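You operate a simulated robot arm through the tools that you are given. There is no shell and no other tool.

The job below is to be done with a simulated robot arm. You get a single attempt, and the scene is never put back.

Task
Keep the blue press running: print the green book on fresh foil.
Fine: the foil is used, so wind on; the book goes from the press's bench to the green tray; leave the bed out.

The check looks at the end state, three seconds after you hand in, the way a careful person would. Anything else that was tipped, shoved, dropped, spilled or broken makes it a failure.

Robot
A 7-joint arm with a two-finger parallel gripper, fixed in place. Base frame: the origin is on the floor under the middle of its stand, x ahead of it, y to its left, z up. Units: m, rad, N and s.
It reaches about 1.479 m from its shoulder. Its first joint turns from -2.897 to 2.897 rad. Payload 4.4 kg.
The tool frame sits at the grasp point between the pads (the TCP): z along the fingers, y along the line on which they close. The tips reach 0.023 m beyond it. The gripper opens to 0.094 m. The fingers are 0.038 m wide and 0.01 m thick; the gripper's body (0.054 by 0.096 m) begins 0.039 m behind the TCP.
Orientation is told as [roll, pitch, yaw] about the base's x, y, z axes, in that order, counted from this pose: with the fingers straight down and closing along the base's y, the tool's x points along the base's -x, its y along +y and its z along -z.

Tools
- The arm moves only by the tool move_arm. Its argument "moves" is one flat list of numbers, 6 for each row, row after row: the shift along the tool's x, y, z in m, then the turn, a rotation vector about the tool's x, y, z in rad. In form: [tx, ty, tz, rx, ry, rz, tx, ty, tz, rx, ry, rz, ...]. A call has 1 to 20 rows; each row is the pose to reach, as a shift and turn from the pose commanded when the call began, along the tool's axes at that moment. "claw" is the opening, from 0 (shut) to 1 (fully open), set as the call begins (left out, the last holds). Rows are played at 5 a second. More than 0.05 m and 0.15 rad between two rows, or a gripper value outside its range, and nothing of the call is played. A pose out of reach is approached as far as the arm can. The call stops where the force on the tool passes 90 N (or 10 N more than at its start, if that is more) or the arm is blocked; 0.2 s more then pass. The fingers move at their own pace (about 0.072 m/s each) and stop on an object; they squeeze with about 34 N. The grip force told is the motor's: it shows also when the fingers shut on nothing. Time passes only in rows, and 0.2 s behind the last, so rows that repeat a pose let the fingers close. The reply holds the time, the measured pose of the TCP, the force on the tool along the base axes, the opening and the grip force, in the units named above and with some noise, with the torque about the TCP (base axes, N m) and any sound that the robot's microphone picked up.
- Cameras (640 x 400 px; columns grow to the right, rows downward): "scene" is fixed at [0.2201, -0.6508, 1.5589]; the picture's right is [0.71, -0.71, 0.00], its down [-0.27, -0.27, -0.92] and it looks along [0.65, 0.65, -0.39] (base axes); focal length 360 px, centre (320, 200). "wrist" rides on the gripper at [0.086, 0.016, -0.074] in the tool frame; the picture's right is [-0.18, 0.98, 0.00], its down [-0.58, -0.11, -0.81] and it looks along [-0.79, -0.15, 0.59] (tool axes); focal length 243 px, centre (320, 200).
- get_image(camera): a new picture of that camera. It takes no simulated time.
- probe_pixels(camera, pixels): there is no depth. For up to 12 entries [column, row, z] of the newest picture of that camera ("zoom" is the newest enlarged one), the place [x, y] in the base frame at which the ray of that pixel passes the height z, good to about 0.002 m. It takes no simulated time.
- enlarge(camera, box): a new picture of the part [left, top, right, bottom] of that camera's present view, enlarged. It takes no simulated time.
- job_done(): hands the job in; it is judged then, once.

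Leave the gripper open and the arm clear of the work at the hand-in unless told otherwise.

The tools are called after "Call:" as a command line: name --argument value ..., lists and objects as JSON in quotes. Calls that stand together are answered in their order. move_arm: Moves the arm, as the interface text tells. Its arguments: {"type":"object","properties":{"moves":{"type":"array","items":{"type":"number"}},"claw":{"type":"number"}},"required":["moves"]} The other tools are called the same way: get_image (camera) takes a picture; probe_pixels (camera, pixels) gives the place at which the rays of pixels pass given heights; enlarge (camera, box) takes an enlarged picture of a part of a camera's view; job_done () hands the job in.

At the start:

```text
time_s: 0.0
ee_pos: [0.6514, 0.1862, 1.4166]
ee_rot: [0.0, -0.001, 0.001]
ft_force: [0.4, 0.2, 0.3]
torque: [0.01, -0.01, 0.0]
gripper_width: 0.0941
grasp_force: 0.0
```

scene: 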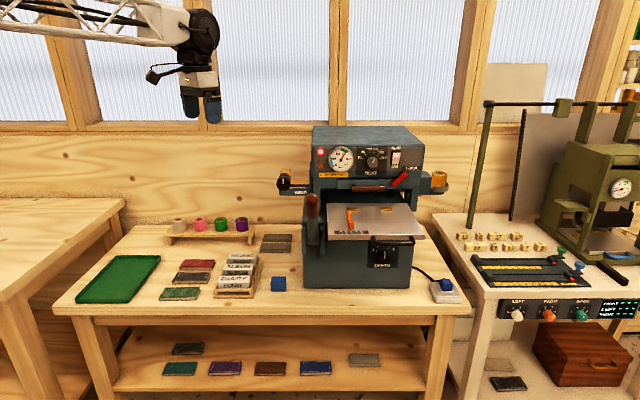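
wrist: 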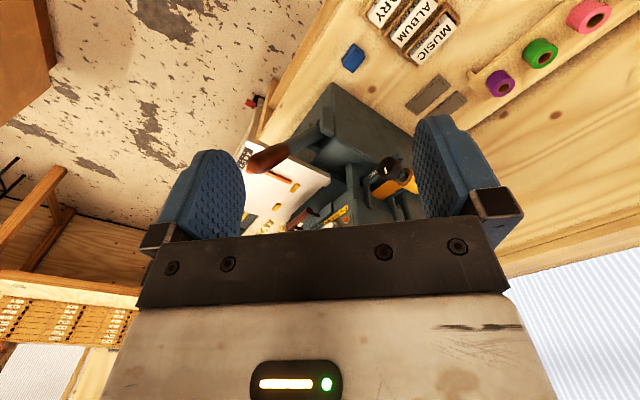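

I see a blue hot-foil press in the middle of a bench, with its bed out. There are books on the bench and on the shelf below, a green tray at left, and another olive press at right. I'll enlarge the press and the bench to read the details.

Call:
enlarge --camera "scene" --box '[270, 120, 470, 245]'

Call:
enlarge --camera "scene" --box '[60, 200, 300, 350]'

Call:
enlarge --camera "scene" --box '[280, 180, 480, 305]'

Call:
enlarge --camera "scene" --box '[440, 200, 640, 325]'

Call:
enlarge --camera "scene" --box '[100, 300, 420, 400]'

```text
3.20 times, centred on (370, 182) of scene
```

zoom: 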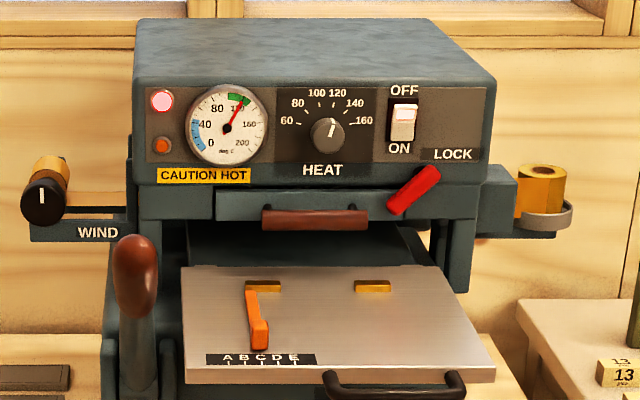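

```text
2.67 times, centred on (180, 275) of scene
```

zoom: 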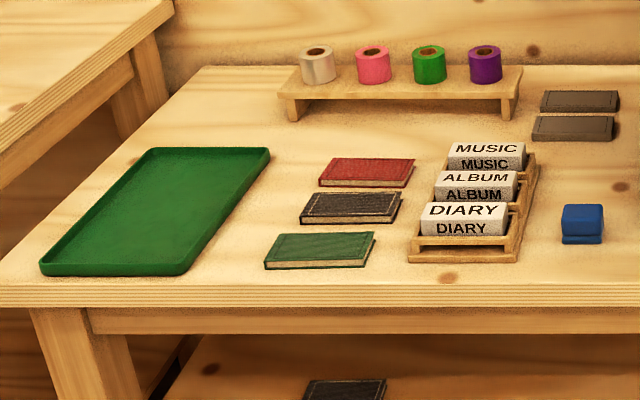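

```text
3.20 times, centred on (380, 242) of scene
```

zoom: 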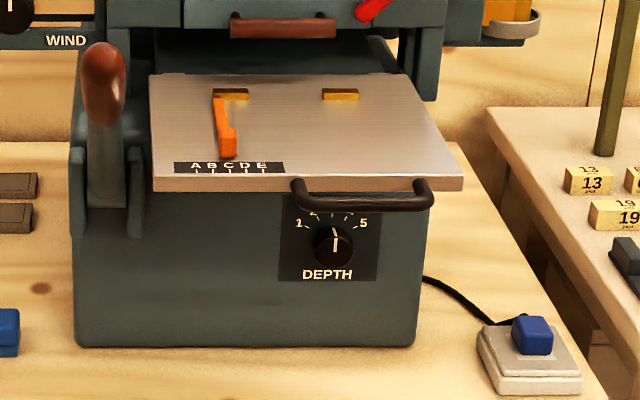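

```text
3.20 times, centred on (540, 262) of scene
```

zoom: 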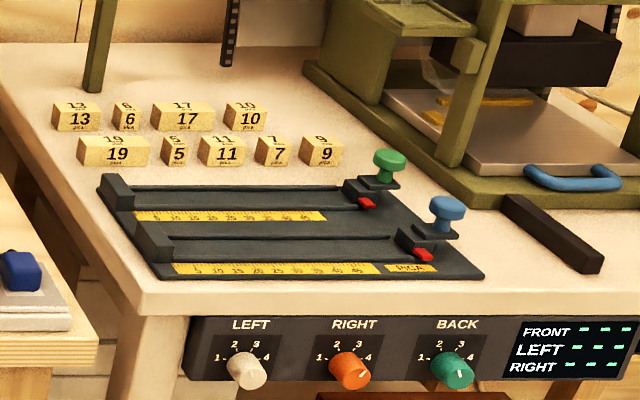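

```text
2.00 times, centred on (260, 350) of scene
```

zoom: 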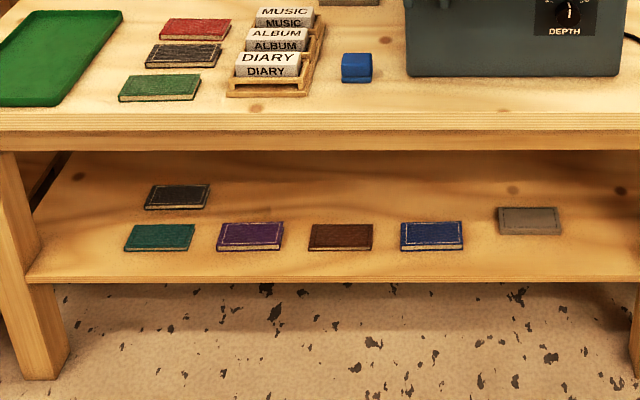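

The press's gauge stands in the green field, the bed is out, the lock lever is red, and WIND is at left. The green book on the bench is at about (180,294). Now I need heights, so I compare the same points in both cameras at several heights.

Call:
probe_pixels --camera "scene" --pixels '[[278, 278, 0.7], [278, 278, 0.8], [278, 278, 0.9], [278, 278, 1.0], [237, 222, 0.8], [237, 222, 0.9], [237, 222, 1.0]]'

Call:
probe_pixels --camera "wrist" --pixels '[[353, 57, 0.7], [353, 57, 0.8], [353, 57, 0.9], [353, 57, 1.0], [500, 84, 0.8], [500, 84, 0.9], [500, 84, 1.0]]'

Call:
enlarge --camera "wrist" --box '[230, 0, 550, 240]'

```text
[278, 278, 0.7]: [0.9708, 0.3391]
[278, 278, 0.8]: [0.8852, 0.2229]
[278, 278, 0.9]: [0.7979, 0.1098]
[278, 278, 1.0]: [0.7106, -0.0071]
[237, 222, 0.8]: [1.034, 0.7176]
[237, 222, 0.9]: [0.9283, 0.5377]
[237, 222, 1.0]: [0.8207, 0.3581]
```

```text
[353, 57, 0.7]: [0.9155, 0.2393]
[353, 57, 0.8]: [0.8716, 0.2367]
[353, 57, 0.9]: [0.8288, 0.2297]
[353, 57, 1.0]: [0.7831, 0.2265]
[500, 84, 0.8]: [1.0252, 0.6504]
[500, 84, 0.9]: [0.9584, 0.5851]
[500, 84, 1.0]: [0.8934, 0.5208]
```

```text
1.67 times, centred on (390, 120) of wrist
```

zoom: 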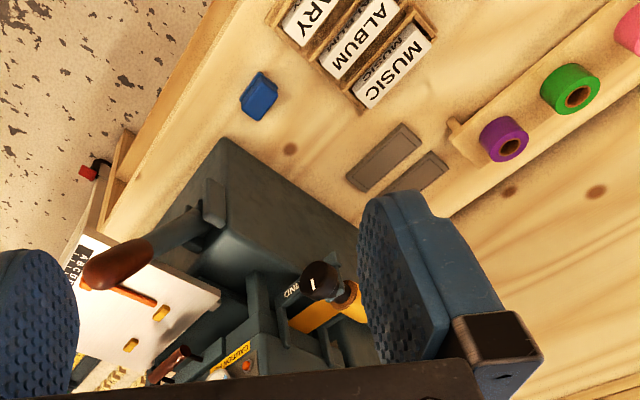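

The bench top comes out near z ≈ 0.77, with the bench's front edge running along base [0.71,-0.71]. I'll turn the tool 45° to line up with the bench and move in front of the press, staying high, to look at it with the wrist camera.

Call:
move_arm --moves '[-0.0212, -0.0354, 0, 0, 0, -0.0785, -0.0424, -0.0708, 0, 0, 0, -0.157, -0.0636, -0.1062, 0, 0, 0, -0.2355, -0.0848, -0.1416, 0, 0, 0, -0.314, -0.106, -0.177, 0, 0, 0, -0.3925, -0.1272, -0.2124, 0, 0, 0, -0.471, -0.1484, -0.2478, 0, 0, 0, -0.5495, -0.1696, -0.2832, 0, 0, 0, -0.628, -0.1908, -0.3186, 0, 0, 0, -0.7065, -0.212, -0.354, 0, 0, 0, -0.7854]'

Call:
get_image --camera "wrist"

Call:
get_image --camera "scene"

```text
time_s: 2.2
ee_pos: [0.863, -0.1688, 1.4164]
ee_rot: [-0.002, 0.0, 0.787]
ft_force: [-0.8, -1.2, 0.4]
torque: [0.02, 0.02, 0.01]
gripper_width: 0.0939
grasp_force: 0.0
```

```text
taken
```

wrist: 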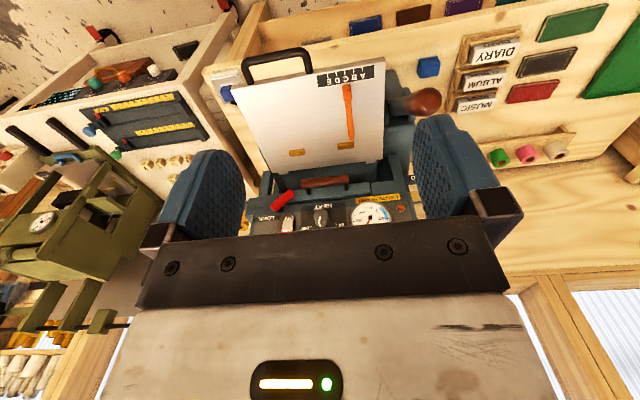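

```text
taken
```

scene: 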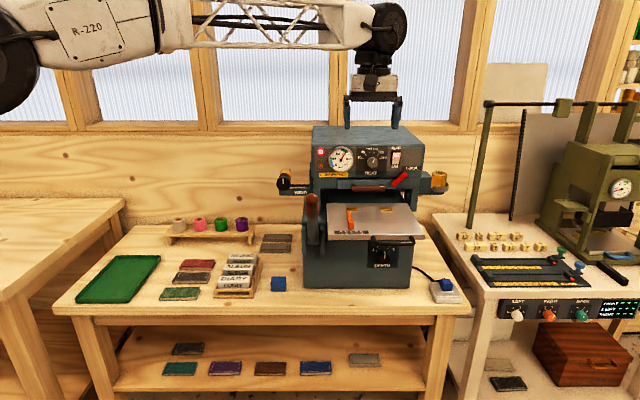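

The tool is now square with the bench. I'll enlarge the wrist view of the bed (about 230–400, 50–240) and the bench books (about 400–640, 0–170).

Call:
enlarge --camera "wrist" --box '[210, 40, 450, 240]'

Call:
enlarge --camera "wrist" --box '[400, 0, 640, 170]'

```text
2.00 times, centred on (330, 140) of wrist
```

zoom: 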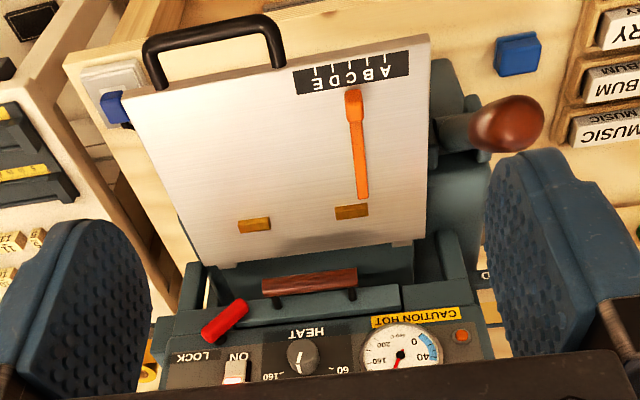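

```text
2.35 times, centred on (520, 85) of wrist
```

zoom: 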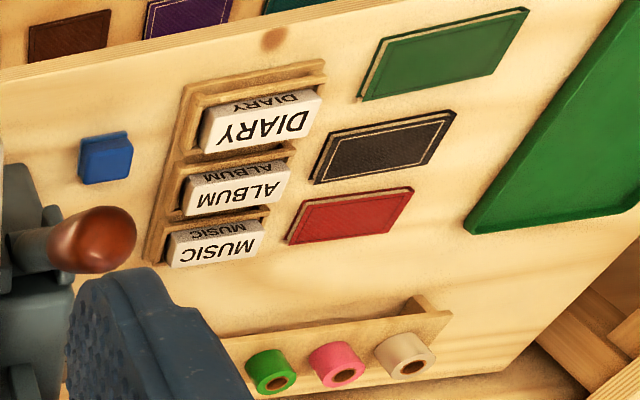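

I can see the orange side stop standing near letter C on the A–E scale, two gold back stops, and the black handle. Next I find the bed height by comparing its corners in both cameras: scene (328,236), (425,236), (328,203); wrist (424,57), (272,87), (422,162).

Call:
probe_pixels --camera "scene" --pixels '[[328.4, 236.3, 0.95], [328.4, 236.3, 1.0], [328.4, 236.3, 1.05], [424.7, 235.6, 0.95], [424.7, 235.6, 1.0], [424.7, 235.6, 1.05], [278, 292, 0.76], [278, 292, 0.77], [278, 292, 0.78]]'

Call:
probe_pixels --camera "wrist" --pixels '[[424, 57.5, 0.95], [424, 57.5, 1.0], [424, 57.5, 1.05], [272.5, 87.5, 0.95], [272.5, 87.5, 1.0], [272.5, 87.5, 1.05]]'

```text
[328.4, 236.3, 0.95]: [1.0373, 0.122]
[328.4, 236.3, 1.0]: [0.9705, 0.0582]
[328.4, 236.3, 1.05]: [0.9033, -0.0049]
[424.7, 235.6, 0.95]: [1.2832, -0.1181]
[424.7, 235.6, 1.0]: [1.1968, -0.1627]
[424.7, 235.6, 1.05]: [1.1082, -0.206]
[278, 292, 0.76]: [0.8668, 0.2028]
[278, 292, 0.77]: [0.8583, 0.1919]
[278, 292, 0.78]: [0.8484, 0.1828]
```

```text
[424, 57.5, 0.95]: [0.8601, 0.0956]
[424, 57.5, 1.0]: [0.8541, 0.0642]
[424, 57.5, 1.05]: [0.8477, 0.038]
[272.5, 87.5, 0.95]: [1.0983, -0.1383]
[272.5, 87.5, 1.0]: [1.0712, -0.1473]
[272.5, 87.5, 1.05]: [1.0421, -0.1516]
```

The wrist enlargement was widened to keep its shape, so I recompute the wrist corners from the raw picture: (384,58), (233,88), back (383,162) and (279,174).

Call:
probe_pixels --camera "wrist" --pixels '[[384, 57.5, 0.95], [384, 57.5, 1.0], [384, 57.5, 1.05], [232.5, 87.5, 0.95], [232.5, 87.5, 1.0], [232.5, 87.5, 1.05]]'

Call:
enlarge --camera "scene" --box '[310, 190, 450, 277]'

Call:
enlarge --camera "scene" --box '[270, 160, 350, 210]'

Call:
enlarge --camera "scene" --box '[390, 150, 470, 200]'

Call:
enlarge --camera "scene" --box '[290, 185, 370, 235]'

```text
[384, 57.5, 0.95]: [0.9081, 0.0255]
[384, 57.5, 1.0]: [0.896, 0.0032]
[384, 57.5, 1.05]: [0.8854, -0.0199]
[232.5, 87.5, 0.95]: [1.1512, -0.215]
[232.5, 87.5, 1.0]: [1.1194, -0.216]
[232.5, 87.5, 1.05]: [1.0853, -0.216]
```

```text
4.57 times, centred on (380, 234) of scene
```

zoom: 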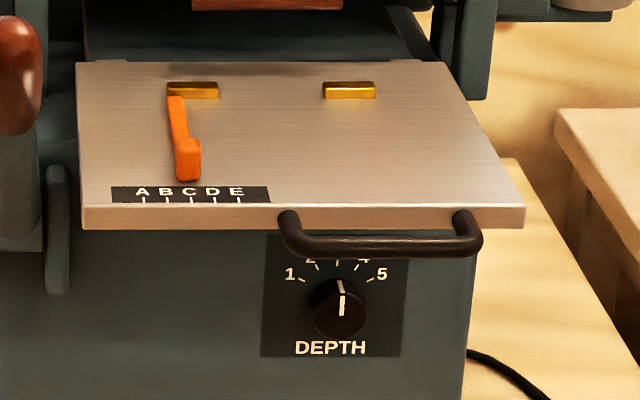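

```text
8.00 times, centred on (310, 185) of scene
```

zoom: 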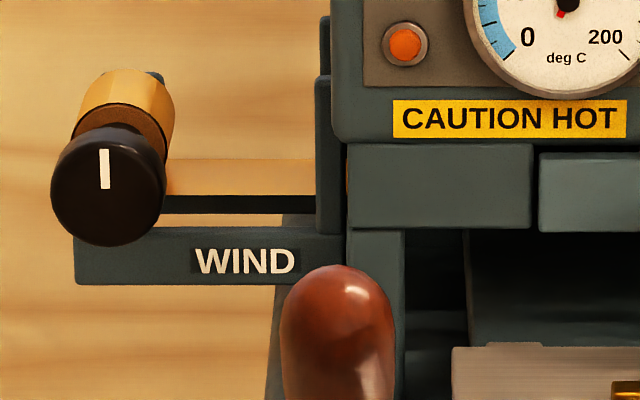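

```text
8.00 times, centred on (430, 175) of scene
```

zoom: 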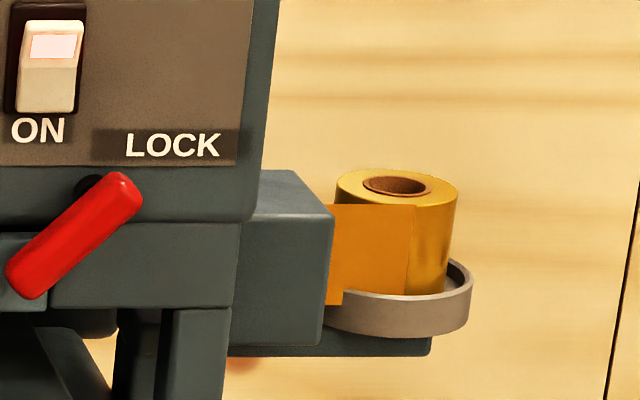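

```text
8.00 times, centred on (330, 210) of scene
```

zoom: 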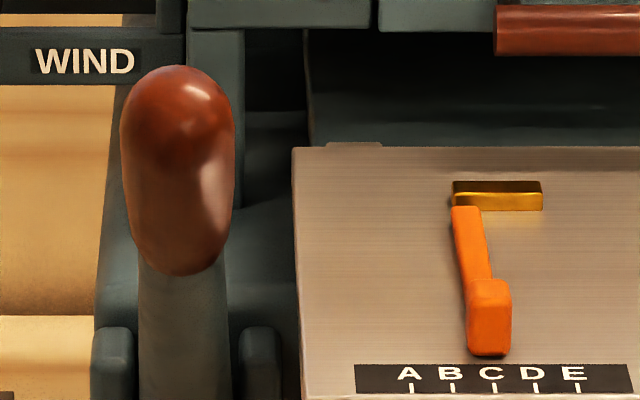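

The bed top works out at z ≈ 1.067. I want to see the lever and WIND knob from the left, so I'll move to the left of the press and turn the camera to look along the bench to the right.

Call:
move_arm --moves '[-0.0191, 0.0333, 0.0097, 0, 0, 0.1309, -0.0382, 0.0667, 0.0194, 0, 0, 0.2618, -0.0573, 0.1, 0.0291, 0, 0, 0.3927, -0.0763, 0.1333, 0.0388, 0, 0, 0.5236, -0.0954, 0.1667, 0.0485, 0, 0, 0.6545, -0.1145, 0.2, 0.0582, 0, 0, 0.7854, -0.1336, 0.2333, 0.0679, 0, 0, 0.9163, -0.1527, 0.2667, 0.0776, 0, 0, 1.0472, -0.1718, 0.3, 0.0873, 0, 0, 1.1781, -0.1908, 0.3333, 0.097, 0, 0, 1.309, -0.2099, 0.3667, 0.1067, 0, 0, 1.4399, -0.229, 0.4, 0.1164, 0, 0, 1.5708]'

Call:
get_image --camera "wrist"

```text
time_s: 4.8
ee_pos: [0.7417, 0.2777, 1.3002]
ee_rot: [0.0, 0.0, -0.787]
ft_force: [0.5, 1.0, -0.2]
torque: [-0.03, -0.02, 0.01]
gripper_width: 0.0943
grasp_force: 0.2
```

```text
taken
```

wrist: 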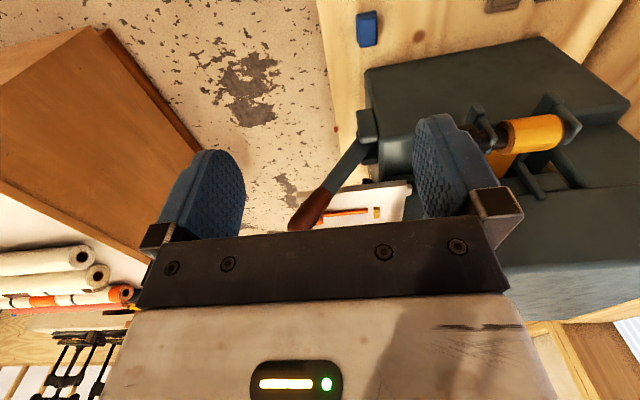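

The lever leans forward and up from its pivot at about (370,130) to its grip at (305,215). I'll enlarge that region and the knob region.

Call:
enlarge --camera "wrist" --box '[270, 80, 430, 240]'

Call:
enlarge --camera "wrist" --box '[440, 70, 640, 220]'

```text
2.50 times, centred on (350, 160) of wrist
```

zoom: 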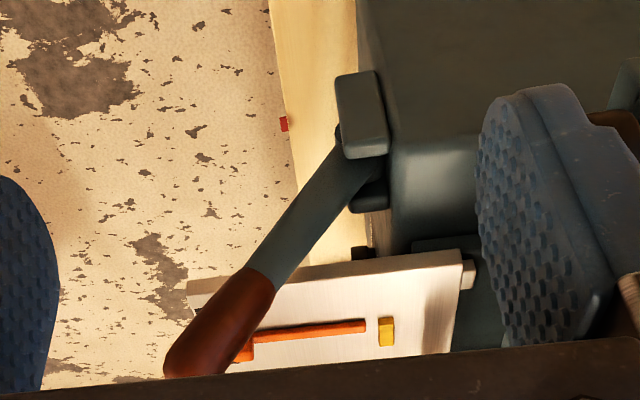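

```text
2.67 times, centred on (540, 145) of wrist
```

zoom: 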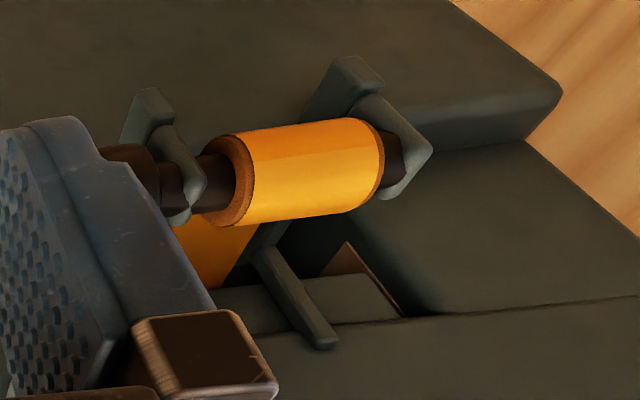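

Seen from the left, the foil runs under the take-up roll, and the roll's axis points along the bench depth. Now I'll go above the green book to measure it and the bench height from close up.

Call:
move_arm --moves '[0.025, 0, 0.035, 0, 0, 0, 0.05, 0, 0.07, 0, 0, 0, 0.075, 0, 0.105, 0, 0, 0, 0.1, 0, 0.14, 0, 0, 0, 0.125, 0, 0.175, 0, 0, 0, 0.15, 0, 0.21, 0, 0, 0, 0.175, 0, 0.245, 0, 0, 0, 0.2, 0, 0.28, 0, 0, 0]'

Call:
get_image --camera "wrist"

Call:
get_image --camera "scene"

```text
time_s: 6.6
ee_pos: [0.6016, 0.4185, 1.0202]
ee_rot: [-0.002, -0.002, -0.785]
ft_force: [0.2, 0.5, 1.2]
torque: [-0.01, -0.01, -0.03]
gripper_width: 0.094
grasp_force: 0.1
```

```text
taken
```

wrist: 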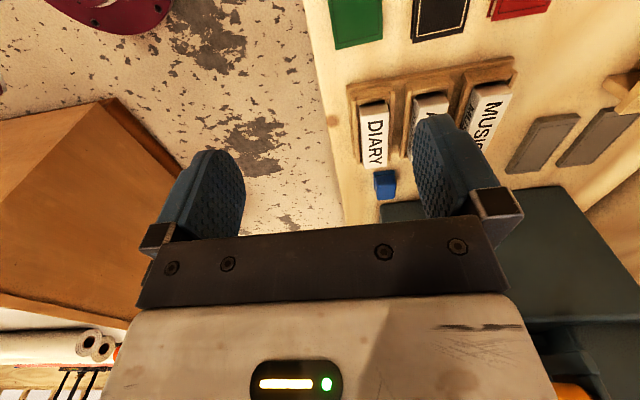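

```text
taken
```

scene: 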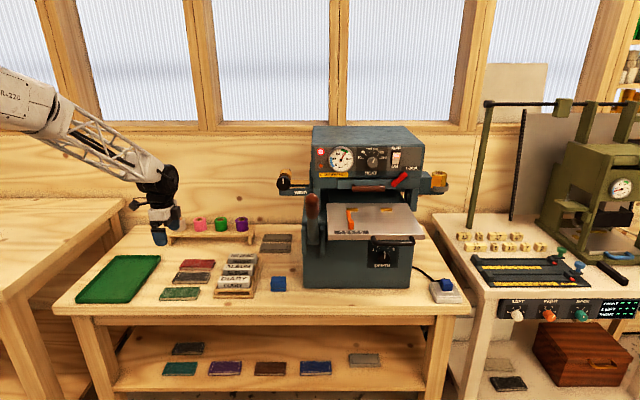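

The green book is only partly in the picture at the top (355,20). I'll back off along the bench by 0.15 m to see it fully.

Call:
move_arm --moves '[0.04, 0, 0, 0, 0, 0, 0.08, 0, 0, 0, 0, 0, 0.12, 0, 0, 0, 0, 0, 0.16, 0, 0, 0, 0, 0]'

Call:
get_image --camera "wrist"

Call:
enlarge --camera "wrist" --box '[320, 30, 480, 130]'

Call:
enlarge --camera "scene" --box '[150, 255, 230, 305]'

```text
time_s: 7.6
ee_pos: [0.4882, 0.531, 1.0198]
ee_rot: [0.0, 0.002, -0.787]
ft_force: [-0.4, 0.2, -0.1]
torque: [-0.04, 0.0, 0.01]
gripper_width: 0.0939
grasp_force: 0.0
```

```text
taken
```

wrist: 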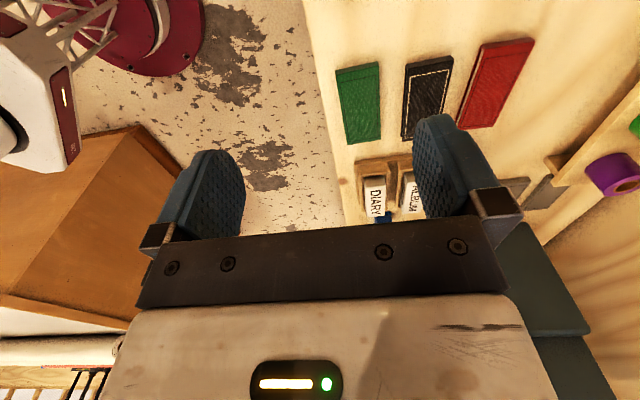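

```text
4.00 times, centred on (400, 80) of wrist
```

zoom: 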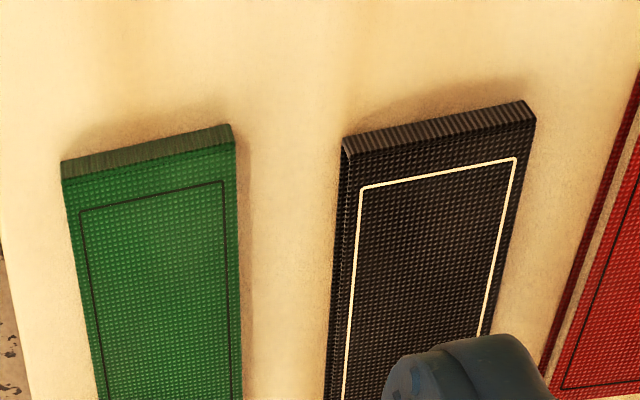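

```text
8.00 times, centred on (190, 280) of scene
```

zoom: 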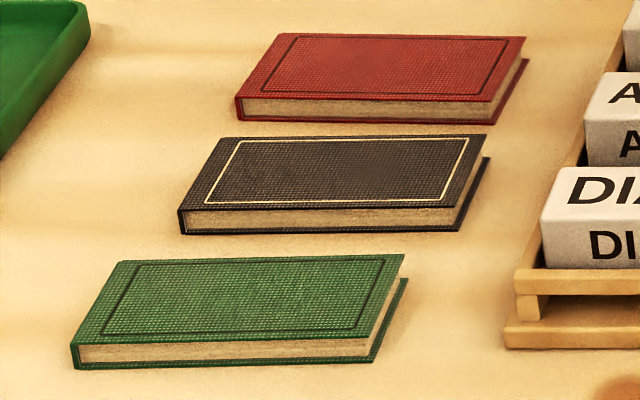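

I see the green book clearly: spine at the left, landscape. I'll probe its corners in both cameras at several heights to fix its height and size.

Call:
probe_pixels --camera "zoom" --pixels '[[73, 346, 0.77], [73, 346, 0.78], [73, 346, 0.79], [73, 346, 0.8], [120, 262, 0.77], [120, 262, 0.79], [403, 254, 0.77], [403, 254, 0.79], [372, 357, 0.79], [73, 368, 0.76], [73, 368, 0.78], [407, 280, 0.77]]'

Call:
probe_pixels --camera "wrist" --pixels '[[335.5, 75, 0.77], [335.5, 75, 0.78], [335.5, 75, 0.79], [335.5, 75, 0.8], [378.8, 67.5, 0.77], [378.8, 67.5, 0.79], [381, 140, 0.77], [381, 140, 0.79], [350, 144, 0.79], [335.5, 70, 0.76], [335.5, 70, 0.78]]'

```text
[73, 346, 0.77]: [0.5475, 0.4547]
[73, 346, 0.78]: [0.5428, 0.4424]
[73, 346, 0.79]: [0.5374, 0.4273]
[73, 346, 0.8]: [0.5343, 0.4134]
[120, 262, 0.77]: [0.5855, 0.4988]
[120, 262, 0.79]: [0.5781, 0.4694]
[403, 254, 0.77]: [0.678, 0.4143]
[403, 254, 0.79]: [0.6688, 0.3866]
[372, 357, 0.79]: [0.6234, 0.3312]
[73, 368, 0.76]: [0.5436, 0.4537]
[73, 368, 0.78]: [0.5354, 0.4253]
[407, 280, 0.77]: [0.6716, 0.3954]
```

```text
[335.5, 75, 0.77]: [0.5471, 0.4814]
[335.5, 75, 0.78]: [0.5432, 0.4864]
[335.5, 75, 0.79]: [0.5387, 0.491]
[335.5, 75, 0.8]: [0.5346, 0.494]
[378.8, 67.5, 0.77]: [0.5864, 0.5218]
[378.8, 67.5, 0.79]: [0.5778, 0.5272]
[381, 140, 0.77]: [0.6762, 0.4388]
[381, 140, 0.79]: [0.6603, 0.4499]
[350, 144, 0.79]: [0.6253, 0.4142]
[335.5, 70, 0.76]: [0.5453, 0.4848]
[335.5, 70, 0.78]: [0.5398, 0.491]
```

The book top comes out at z ≈ 0.756 and the bench at ≈ 0.742; the book is about 0.126 by 0.06 m and turned only about 2°. Before touching it I'll inspect the WIND knob close up: rise to 1.30, go over toward the knob (about u=0.49 along the bench) and turn the camera to face the press.

Call:
move_arm --moves '[0, 0, -0.047, 0, 0, 0, 0, 0, -0.094, 0, 0, 0, 0, 0, -0.141, 0, 0, 0, 0, 0, -0.188, 0, 0, 0, 0, 0, -0.235, 0, 0, 0, 0, 0, -0.28, 0, 0, 0, -0.04, 0.0023, -0.28, 0, 0, -0.1208, -0.08, 0.0046, -0.28, 0, 0, -0.2416, -0.12, 0.0069, -0.28, 0, 0, -0.3624, -0.16, 0.0092, -0.28, 0, 0, -0.4832, -0.2, 0.0115, -0.28, 0, 0, -0.604, -0.24, 0.0138, -0.28, 0, 0, -0.7248, -0.28, 0.0161, -0.28, 0, 0, -0.8456, -0.32, 0.0184, -0.28, 0, 0, -0.9664, -0.36, 0.0207, -0.28, 0, 0, -1.0872, -0.4, 0.023, -0.28, 0, 0, -1.208, -0.44, 0.0253, -0.28, 0, 0, -1.3288, -0.48, 0.0276, -0.28, 0, 0, -1.4496, -0.52, 0.03, -0.28, 0, 0, -1.5708]'

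Call:
get_image --camera "wrist"

Call:
enlarge --camera "wrist" --box '[240, 80, 440, 240]'

```text
time_s: 11.6
ee_pos: [0.8769, 0.184, 1.2998]
ee_rot: [0.0, 0.001, 0.788]
ft_force: [0.3, 0.0, 0.6]
torque: [0.02, 0.0, 0.02]
gripper_width: 0.0943
grasp_force: 0.0
```

```text
taken
```

wrist: 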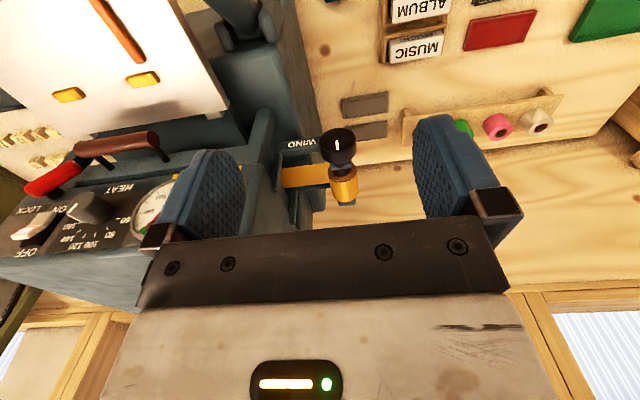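

```text
2.50 times, centred on (340, 160) of wrist
```

zoom: 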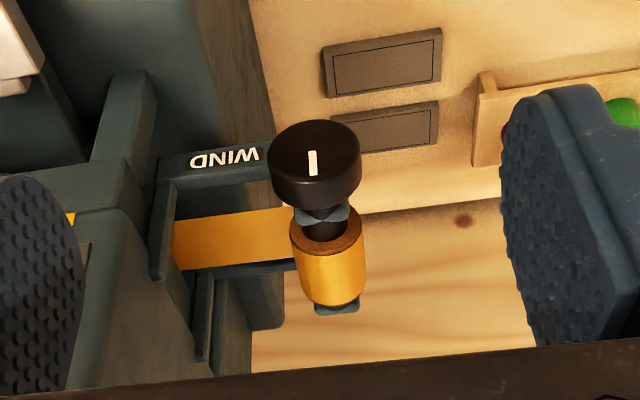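

The knob's face points to the front, with its white mark up; the take-up roll sits behind it and the foil passes under the roll. I'll probe the knob face centre in both cameras: wrist (337,145) and scene (283.5,183.5).

Call:
probe_pixels --camera "wrist" --pixels '[[336.8, 144.8, 1.1], [336.8, 144.8, 1.15], [318.5, 145, 1.13], [356, 145, 1.13], [339, 167.5, 1.13]]'

Call:
enlarge --camera "scene" --box '[270, 165, 318, 195]'

Call:
probe_pixels --camera "scene" --pixels '[[283.5, 183.5, 1.1], [283.5, 183.5, 1.15]]'

```text
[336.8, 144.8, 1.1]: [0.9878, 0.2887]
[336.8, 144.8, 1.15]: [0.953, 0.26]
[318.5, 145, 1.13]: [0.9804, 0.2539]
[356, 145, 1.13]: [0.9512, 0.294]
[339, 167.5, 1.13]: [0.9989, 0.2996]
```

```text
13.33 times, centred on (294, 180) of scene
```

zoom: 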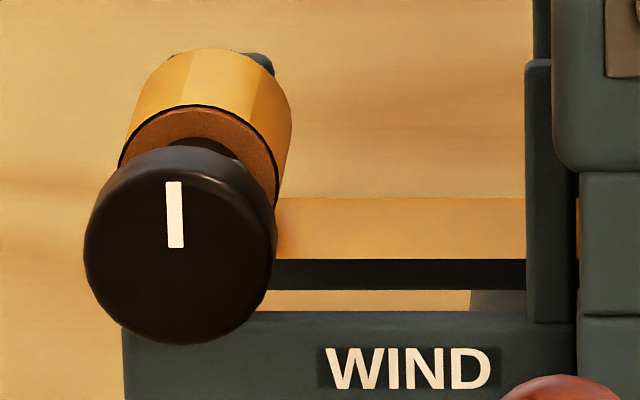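

```text
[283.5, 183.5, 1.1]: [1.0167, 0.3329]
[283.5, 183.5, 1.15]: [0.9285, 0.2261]
```

Refining: the mark runs from centre to rim, so the face centre is near wrist (336.4,140) and scene (282.9,184.1).

Call:
probe_pixels --camera "wrist" --pixels '[[336.4, 140, 1.1], [336.4, 140, 1.15], [336.4, 150, 1.15], [338.5, 172, 1.15]]'

Call:
probe_pixels --camera "scene" --pixels '[[282.9, 184.1, 1.1], [282.9, 184.1, 1.15], [283.0, 178.7, 1.15]]'

```text
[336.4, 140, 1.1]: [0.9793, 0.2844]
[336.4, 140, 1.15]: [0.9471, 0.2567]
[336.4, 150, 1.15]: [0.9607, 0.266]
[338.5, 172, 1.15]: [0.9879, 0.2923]
```

```text
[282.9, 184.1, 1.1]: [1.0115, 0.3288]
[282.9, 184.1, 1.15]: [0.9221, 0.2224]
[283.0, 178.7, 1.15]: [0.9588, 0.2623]
```

The knob's face centre is at x=0.961, y=0.269, z=1.128 with radius about 0.024. To wind, I'll make the fingers point straight at it (along the bench depth). I'll back off in front of the press first and tilt the tool to horizontal there, at z ≈ 1.128, clear of the lever.

Call:
move_arm --moves '[0.0208, 0, 0.0143, 0, -0.1309, 0, 0.0417, 0, 0.0287, 0, -0.2618, 0, 0.0625, 0, 0.043, 0, -0.3927, 0, 0.0833, 0, 0.0573, 0, -0.5236, 0, 0.1042, 0, 0.0717, 0, -0.6545, 0, 0.125, 0, 0.086, 0, -0.7854, 0, 0.1458, 0, 0.1003, 0, -0.9163, 0, 0.1667, 0, 0.1147, 0, -1.0472, 0, 0.1875, 0, 0.129, 0, -1.1781, 0, 0.2083, 0, 0.1433, 0, -1.309, 0, 0.2292, 0, 0.1577, 0, -1.4399, 0, 0.25, 0, 0.172, 0, -1.5708, 0]'

Call:
get_image --camera "wrist"

Call:
get_image --camera "scene"

```text
time_s: 14.2
ee_pos: [0.7009, 0.0096, 1.1266]
ee_rot: [-2.747, -1.568, -2.751]
ft_force: [-1.1, -0.5, 0.0]
torque: [-0.04, 0.02, 0.01]
gripper_width: 0.0939
grasp_force: 0.1
```

```text
taken
```

wrist: 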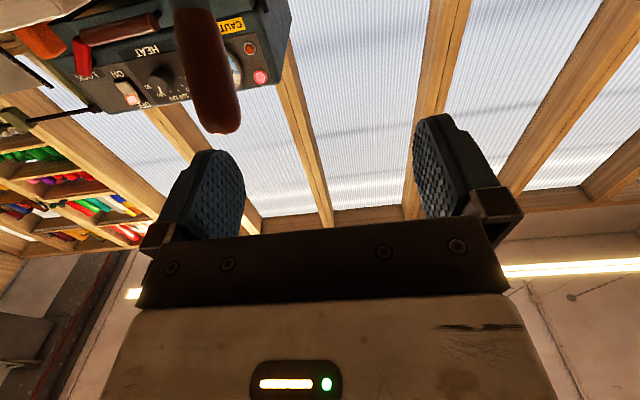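

```text
taken
```

scene: 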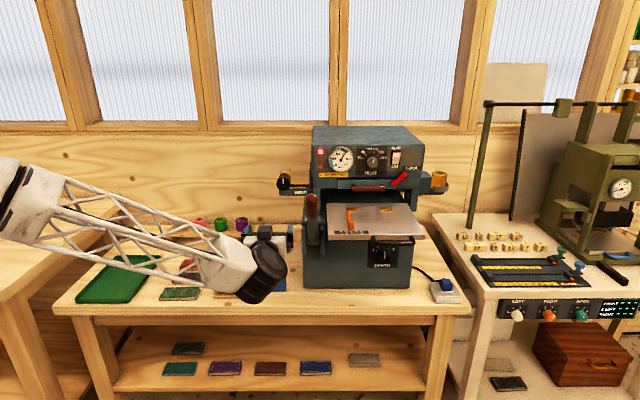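

The tool is horizontal and pointing at the press wall, with the camera below the gripper. Before gripping, I'll test here in free air how far the wrist turns clockwise about the finger axis (camera swings down → left → up).

Call:
move_arm --moves '[0, 0, 0, 0, 0, 0.145, 0, 0, 0, 0, 0, 0.29, 0, 0, 0, 0, 0, 0.435, 0, 0, 0, 0, 0, 0.58, 0, 0, 0, 0, 0, 0.725, 0, 0, 0, 0, 0, 0.87, 0, 0, 0, 0, 0, 1.015, 0, 0, 0, 0, 0, 1.16, 0, 0, 0, 0, 0, 1.305, 0, 0, 0, 0, 0, 1.45, 0, 0, 0, 0, 0, 1.595, 0, 0, 0, 0, 0, 1.74, 0, 0, 0, 0, 0, 1.885, 0, 0, 0, 0, 0, 2.03, 0, 0, 0, 0, 0, 2.175, 0, 0, 0, 0, 0, 2.32, 0, 0, 0, 0, 0, 2.465, 0, 0, 0, 0, 0, 2.61, 0, 0, 0, 0, 0, 2.755, 0, 0, 0, 0, 0, 2.9]'

Call:
get_image --camera "wrist"

Call:
enlarge --camera "scene" --box '[160, 160, 340, 310]'

```text
time_s: 18.4
ee_pos: [0.7006, 0.0071, 1.1278]
ee_rot: [1.57, 1.332, -0.786]
ft_force: [0.6, -0.1, 0.3]
torque: [-0.03, -0.02, 0.04]
gripper_width: 0.094
grasp_force: 0.0
```

```text
taken
```

wrist: 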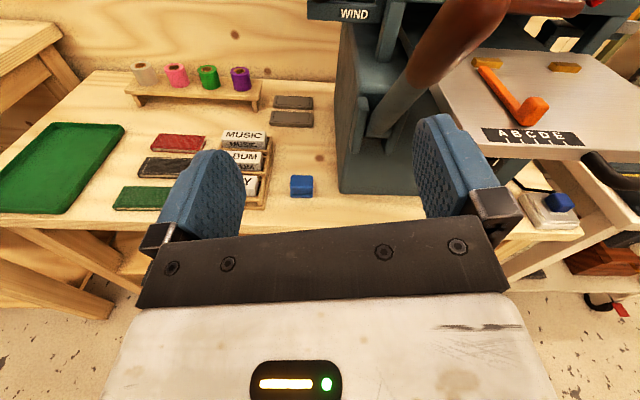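

```text
2.67 times, centred on (250, 235) of scene
```

zoom: 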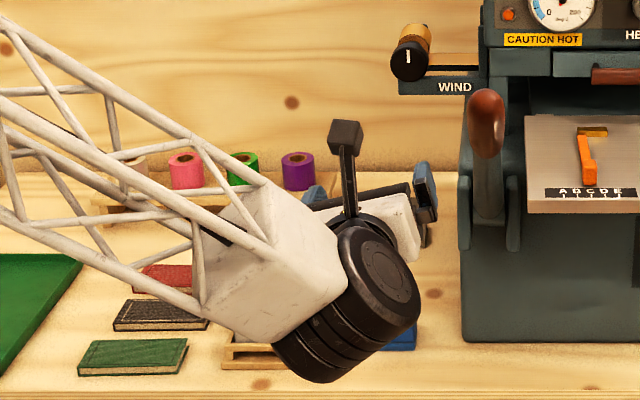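

The wrist turns the whole 2.9 rad freely, so one grip can give nearly half a turn. The foil meets the take-up roll at its underside (z ≈ 1.11 versus axis 1.128), so winding on is clockwise seen from the front. I turn back to the start angle before approaching.

Call:
move_arm --moves '[0, 0, 0, 0, 0, -0.145, 0, 0, 0, 0, 0, -0.29, 0, 0, 0, 0, 0, -0.435, 0, 0, 0, 0, 0, -0.58, 0, 0, 0, 0, 0, -0.725, 0, 0, 0, 0, 0, -0.87, 0, 0, 0, 0, 0, -1.015, 0, 0, 0, 0, 0, -1.16, 0, 0, 0, 0, 0, -1.305, 0, 0, 0, 0, 0, -1.45, 0, 0, 0, 0, 0, -1.595, 0, 0, 0, 0, 0, -1.74, 0, 0, 0, 0, 0, -1.885, 0, 0, 0, 0, 0, -2.03, 0, 0, 0, 0, 0, -2.175, 0, 0, 0, 0, 0, -2.32, 0, 0, 0, 0, 0, -2.465, 0, 0, 0, 0, 0, -2.61, 0, 0, 0, 0, 0, -2.755, 0, 0, 0, 0, 0, -2.9]'

```text
time_s: 22.6
ee_pos: [0.7006, 0.0073, 1.1282]
ee_rot: [-1.663, -1.567, 2.447]
ft_force: [-0.1, 0.0, -0.6]
torque: [-0.03, 0.02, 0.01]
gripper_width: 0.094
grasp_force: 0.0
```

Back at the start angle. Now I move straight toward the knob along the finger axis by 0.30 m, leaving the tips about 5 cm short, and check.

Call:
move_arm --moves '[0, 0, 0.0375, 0, 0, 0, 0, 0, 0.075, 0, 0, 0, 0, 0, 0.1125, 0, 0, 0, 0, 0, 0.15, 0, 0, 0, 0, 0, 0.1875, 0, 0, 0, 0, 0, 0.225, 0, 0, 0, 0, 0, 0.2625, 0, 0, 0, 0, 0, 0.3, 0, 0, 0]'

Call:
get_image --camera "wrist"

Call:
enlarge --camera "scene" --box '[230, 140, 350, 215]'

```text
time_s: 24.4
ee_pos: [0.9127, 0.2198, 1.1282]
ee_rot: [-2.552, -1.57, -2.944]
ft_force: [0.4, -0.4, 0.7]
torque: [0.03, 0.01, -0.03]
gripper_width: 0.0938
grasp_force: 0.0
```

```text
taken
```

wrist: 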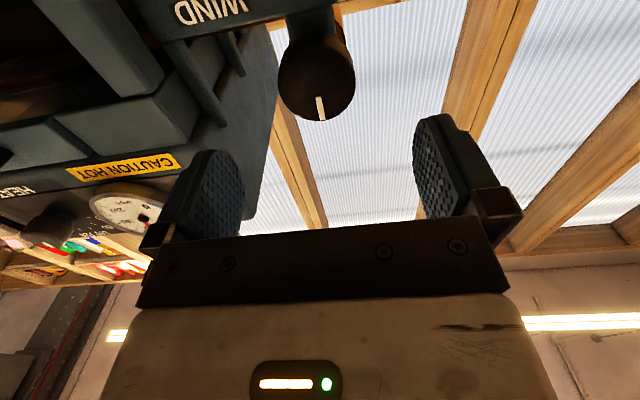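

```text
5.33 times, centred on (290, 178) of scene
```

zoom: 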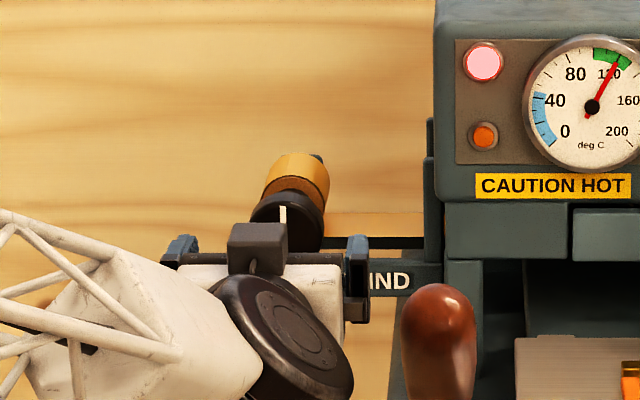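

The knob is centred between the fingers (mark at (322,97)–(323,120)), and the lever clears the wrist by about 2.5 cm. I advance another 0.058 m so the pads straddle the knob.

Call:
move_arm --moves '[0, 0, 0.02, 0, 0, 0, 0, 0, 0.04, 0, 0, 0, 0, 0, 0.058, 0, 0, 0]'

Call:
get_image --camera "wrist"

Call:
enlarge --camera "scene" --box '[250, 150, 330, 200]'

```text
time_s: 25.2
ee_pos: [0.9542, 0.2608, 1.1294]
ee_rot: [-2.767, -1.571, -2.732]
ft_force: [-0.1, 1.0, 0.1]
torque: [-0.01, -0.03, 0.02]
gripper_width: 0.0937
grasp_force: 0.0
```

```text
taken
```

wrist: 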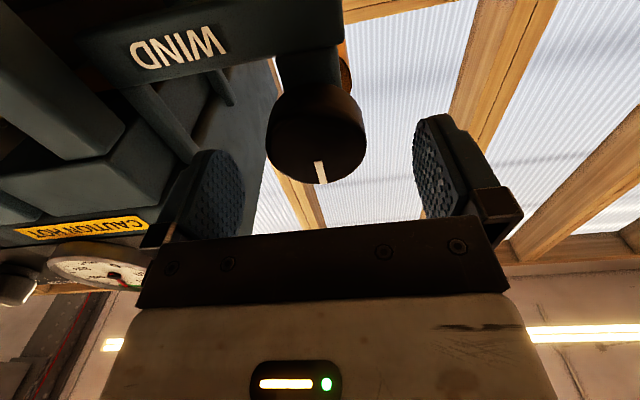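

```text
8.00 times, centred on (290, 175) of scene
```

zoom: 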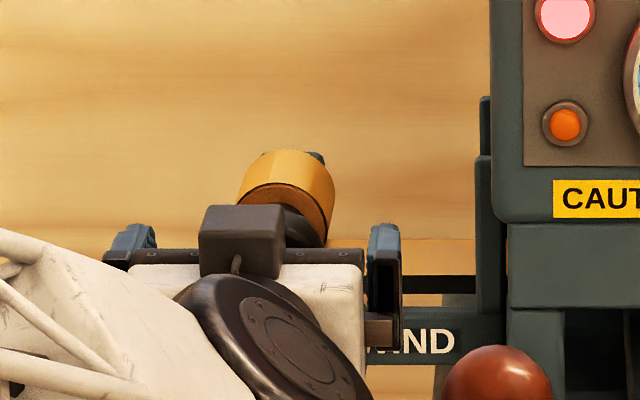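

The pads now straddle the knob (knob face about 1 cm past the TCP). I close the gripper on it and wait.

Call:
move_arm --claw 0 --moves '[0, 0, 0, 0, 0, 0, 0, 0, 0, 0, 0, 0, 0, 0, 0, 0, 0, 0, 0, 0, 0, 0, 0, 0]'

Call:
get_image --camera "wrist"

```text
time_s: 26.2
ee_pos: [0.9528, 0.2608, 1.1277]
ee_rot: [2.477, -1.57, -1.692]
ft_force: [24.4, -4.3, 0.7]
torque: [-0.03, -0.05, -0.17]
gripper_width: 0.0499
grasp_force: 44.9
```

```text
taken
```

wrist: 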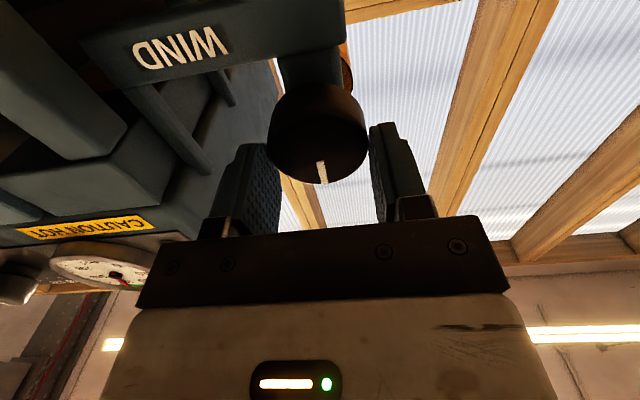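

Gripped at 0.050 m width, but there is about 20 N sideways load (the knob pushes the tool toward the right). I shift 1.5 mm that way to relieve it, then read again.

Call:
move_arm --moves '[0, -0.0015, 0, 0, 0, 0, 0, -0.0015, 0, 0, 0, 0]'

```text
time_s: 26.8
ee_pos: [0.9531, 0.259, 1.1272]
ee_rot: [-2.461, -1.571, -3.035]
ft_force: [0.2, 4.8, 3.2]
torque: [-0.03, 0.01, -0.25]
gripper_width: 0.0498
grasp_force: 45.5
```

The side load is gone. Now I turn clockwise 0.6 rad as a first test and look.

Call:
move_arm --moves '[0, 0, 0, 0, 0, 0.1, 0, 0, 0, 0, 0, 0.2, 0, 0, 0, 0, 0, 0.3, 0, 0, 0, 0, 0, 0.4, 0, 0, 0, 0, 0, 0.5, 0, 0, 0, 0, 0, 0.6]'

Call:
get_image --camera "wrist"

Call:
enlarge --camera "scene" --box '[250, 150, 330, 200]'

```text
time_s: 28.2
ee_pos: [0.9529, 0.2584, 1.1249]
ee_rot: [1.566, -0.968, -0.783]
ft_force: [28.0, -20.8, -12.4]
torque: [0.18, -0.32, -0.68]
gripper_width: 0.0496
grasp_force: 45.3
```

```text
taken
```

wrist: 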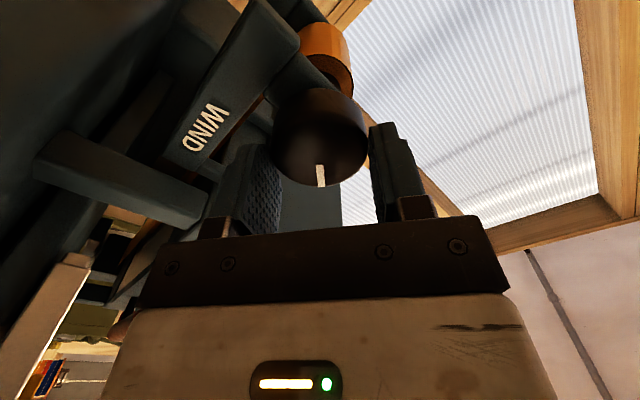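

```text
8.00 times, centred on (290, 175) of scene
```

zoom: 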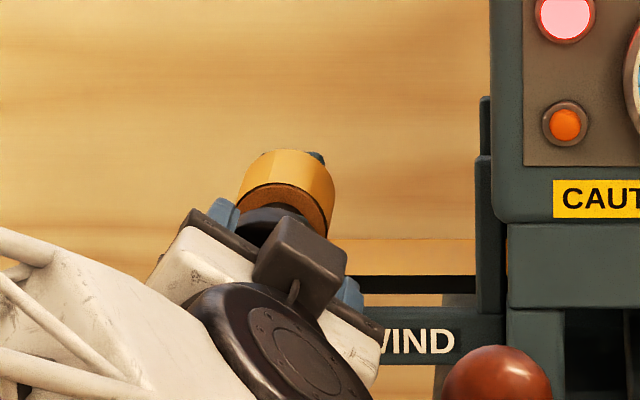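

The knob turns with the gripper (the mark keeps its place between the pads). A load along the closing line has built up, which says the knob's centre is about 3.5 mm lower than my axis; I correct for that and continue turning by 0.9 rad.

Call:
move_arm --moves '[0.0015, -0.001, 0, 0, 0, 0, 0.0029, -0.002, 0, 0, 0, 0, 0.0029, -0.002, 0, 0, 0, 0.1, 0.0029, -0.002, 0, 0, 0, 0.2, 0.0029, -0.002, 0, 0, 0, 0.3, 0.0029, -0.002, 0, 0, 0, 0.4, 0.0029, -0.002, 0, 0, 0, 0.5, 0.0029, -0.002, 0, 0, 0, 0.6, 0.0029, -0.002, 0, 0, 0, 0.7, 0.0029, -0.002, 0, 0, 0, 0.8, 0.0029, -0.002, 0, 0, 0, 0.9]'

Call:
get_image --camera "wrist"

Call:
enlarge --camera "scene" --box '[250, 150, 330, 200]'

```text
time_s: 30.6
ee_pos: [0.9556, 0.2609, 1.1232]
ee_rot: [1.568, -0.069, -0.787]
ft_force: [-5.0, -7.4, -32.5]
torque: [-0.59, 0.58, 0.29]
gripper_width: 0.0487
grasp_force: 45.4
```

```text
taken
```

wrist: 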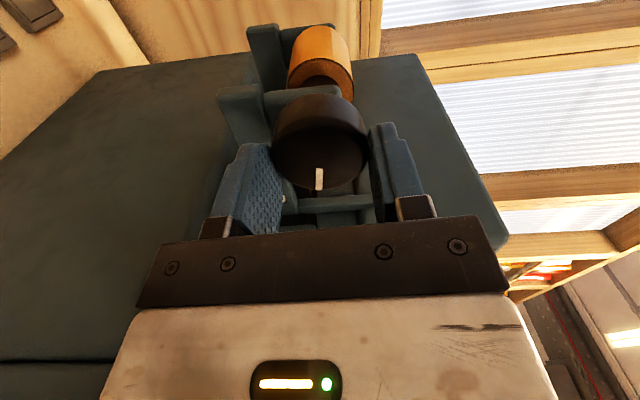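

```text
8.00 times, centred on (290, 175) of scene
```

zoom: 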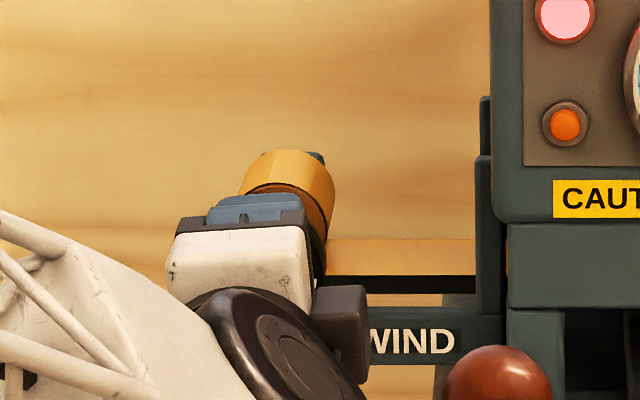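

The knob has followed 1.5 rad (mark still between the pads). The load is now downward 32 N, so I shift 2 mm down (tool −y) and continue turning 1.4 rad.

Call:
move_arm --moves '[0, -0.001, 0, 0, 0, 0, 0, -0.002, 0, 0, 0, 0, 0, -0.002, 0, 0, 0, 0.1, 0, -0.002, 0, 0, 0, 0.2, 0, -0.002, 0, 0, 0, 0.3, 0, -0.002, 0, 0, 0, 0.4, 0, -0.002, 0, 0, 0, 0.5, 0, -0.002, 0, 0, 0, 0.6, 0, -0.002, 0, 0, 0, 0.7, 0, -0.002, 0, 0, 0, 0.8, 0, -0.002, 0, 0, 0, 0.9, 0, -0.002, 0, 0, 0, 1.0, 0, -0.002, 0, 0, 0, 1.1, 0, -0.002, 0, 0, 0, 1.2, 0, -0.002, 0, 0, 0, 1.3, 0, -0.002, 0, 0, 0, 1.4]'

Call:
get_image --camera "wrist"

Call:
enlarge --camera "scene" --box '[250, 150, 330, 200]'

```text
time_s: 34.0
ee_pos: [0.9544, 0.2609, 1.1219]
ee_rot: [1.568, 1.33, -0.786]
ft_force: [-9.5, 18.2, -20.3]
torque: [-0.33, 0.33, 0.26]
gripper_width: 0.0484
grasp_force: 44.8
```

```text
taken
```

wrist: 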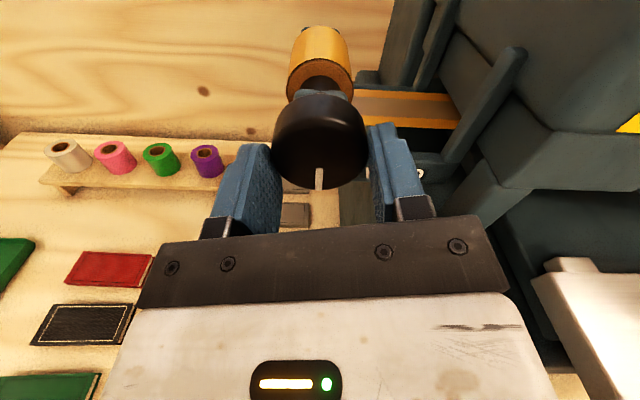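

```text
8.00 times, centred on (290, 175) of scene
```

zoom: 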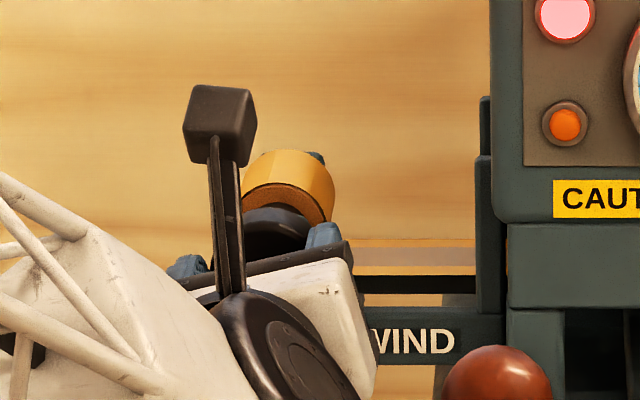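

The foil to the right of the roll now shows a pale used stripe at wrist (355–455, 90–125), so winding goes the right way. I'll enlarge to see how far the used part has come through.

Call:
enlarge --camera "wrist" --box '[280, 20, 520, 170]'

Call:
enlarge --camera "scene" --box '[284, 160, 324, 185]'

Call:
enlarge --camera "scene" --box '[410, 150, 458, 200]'

```text
2.67 times, centred on (400, 95) of wrist
```

zoom: 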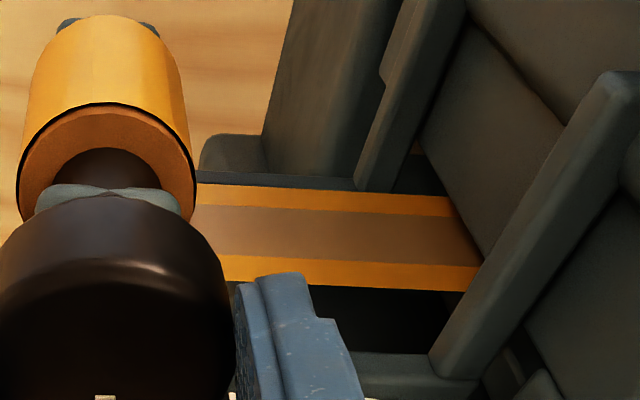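

```text
16.00 times, centred on (304, 172) of scene
```

zoom: 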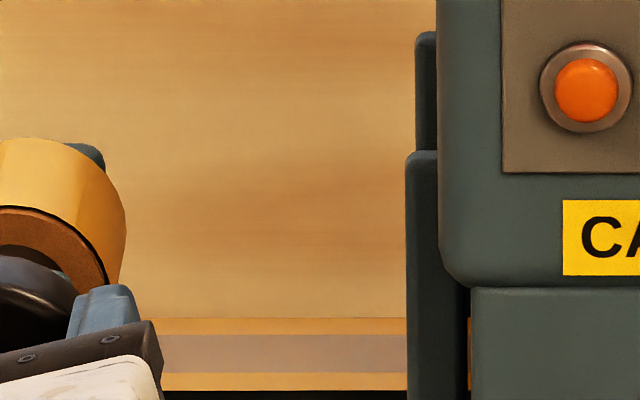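

```text
8.00 times, centred on (434, 175) of scene
```

zoom: 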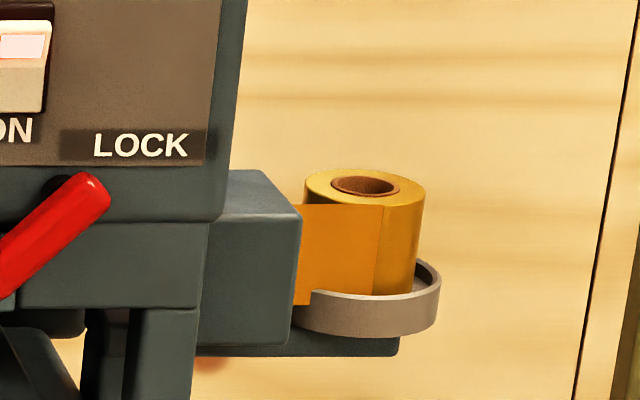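

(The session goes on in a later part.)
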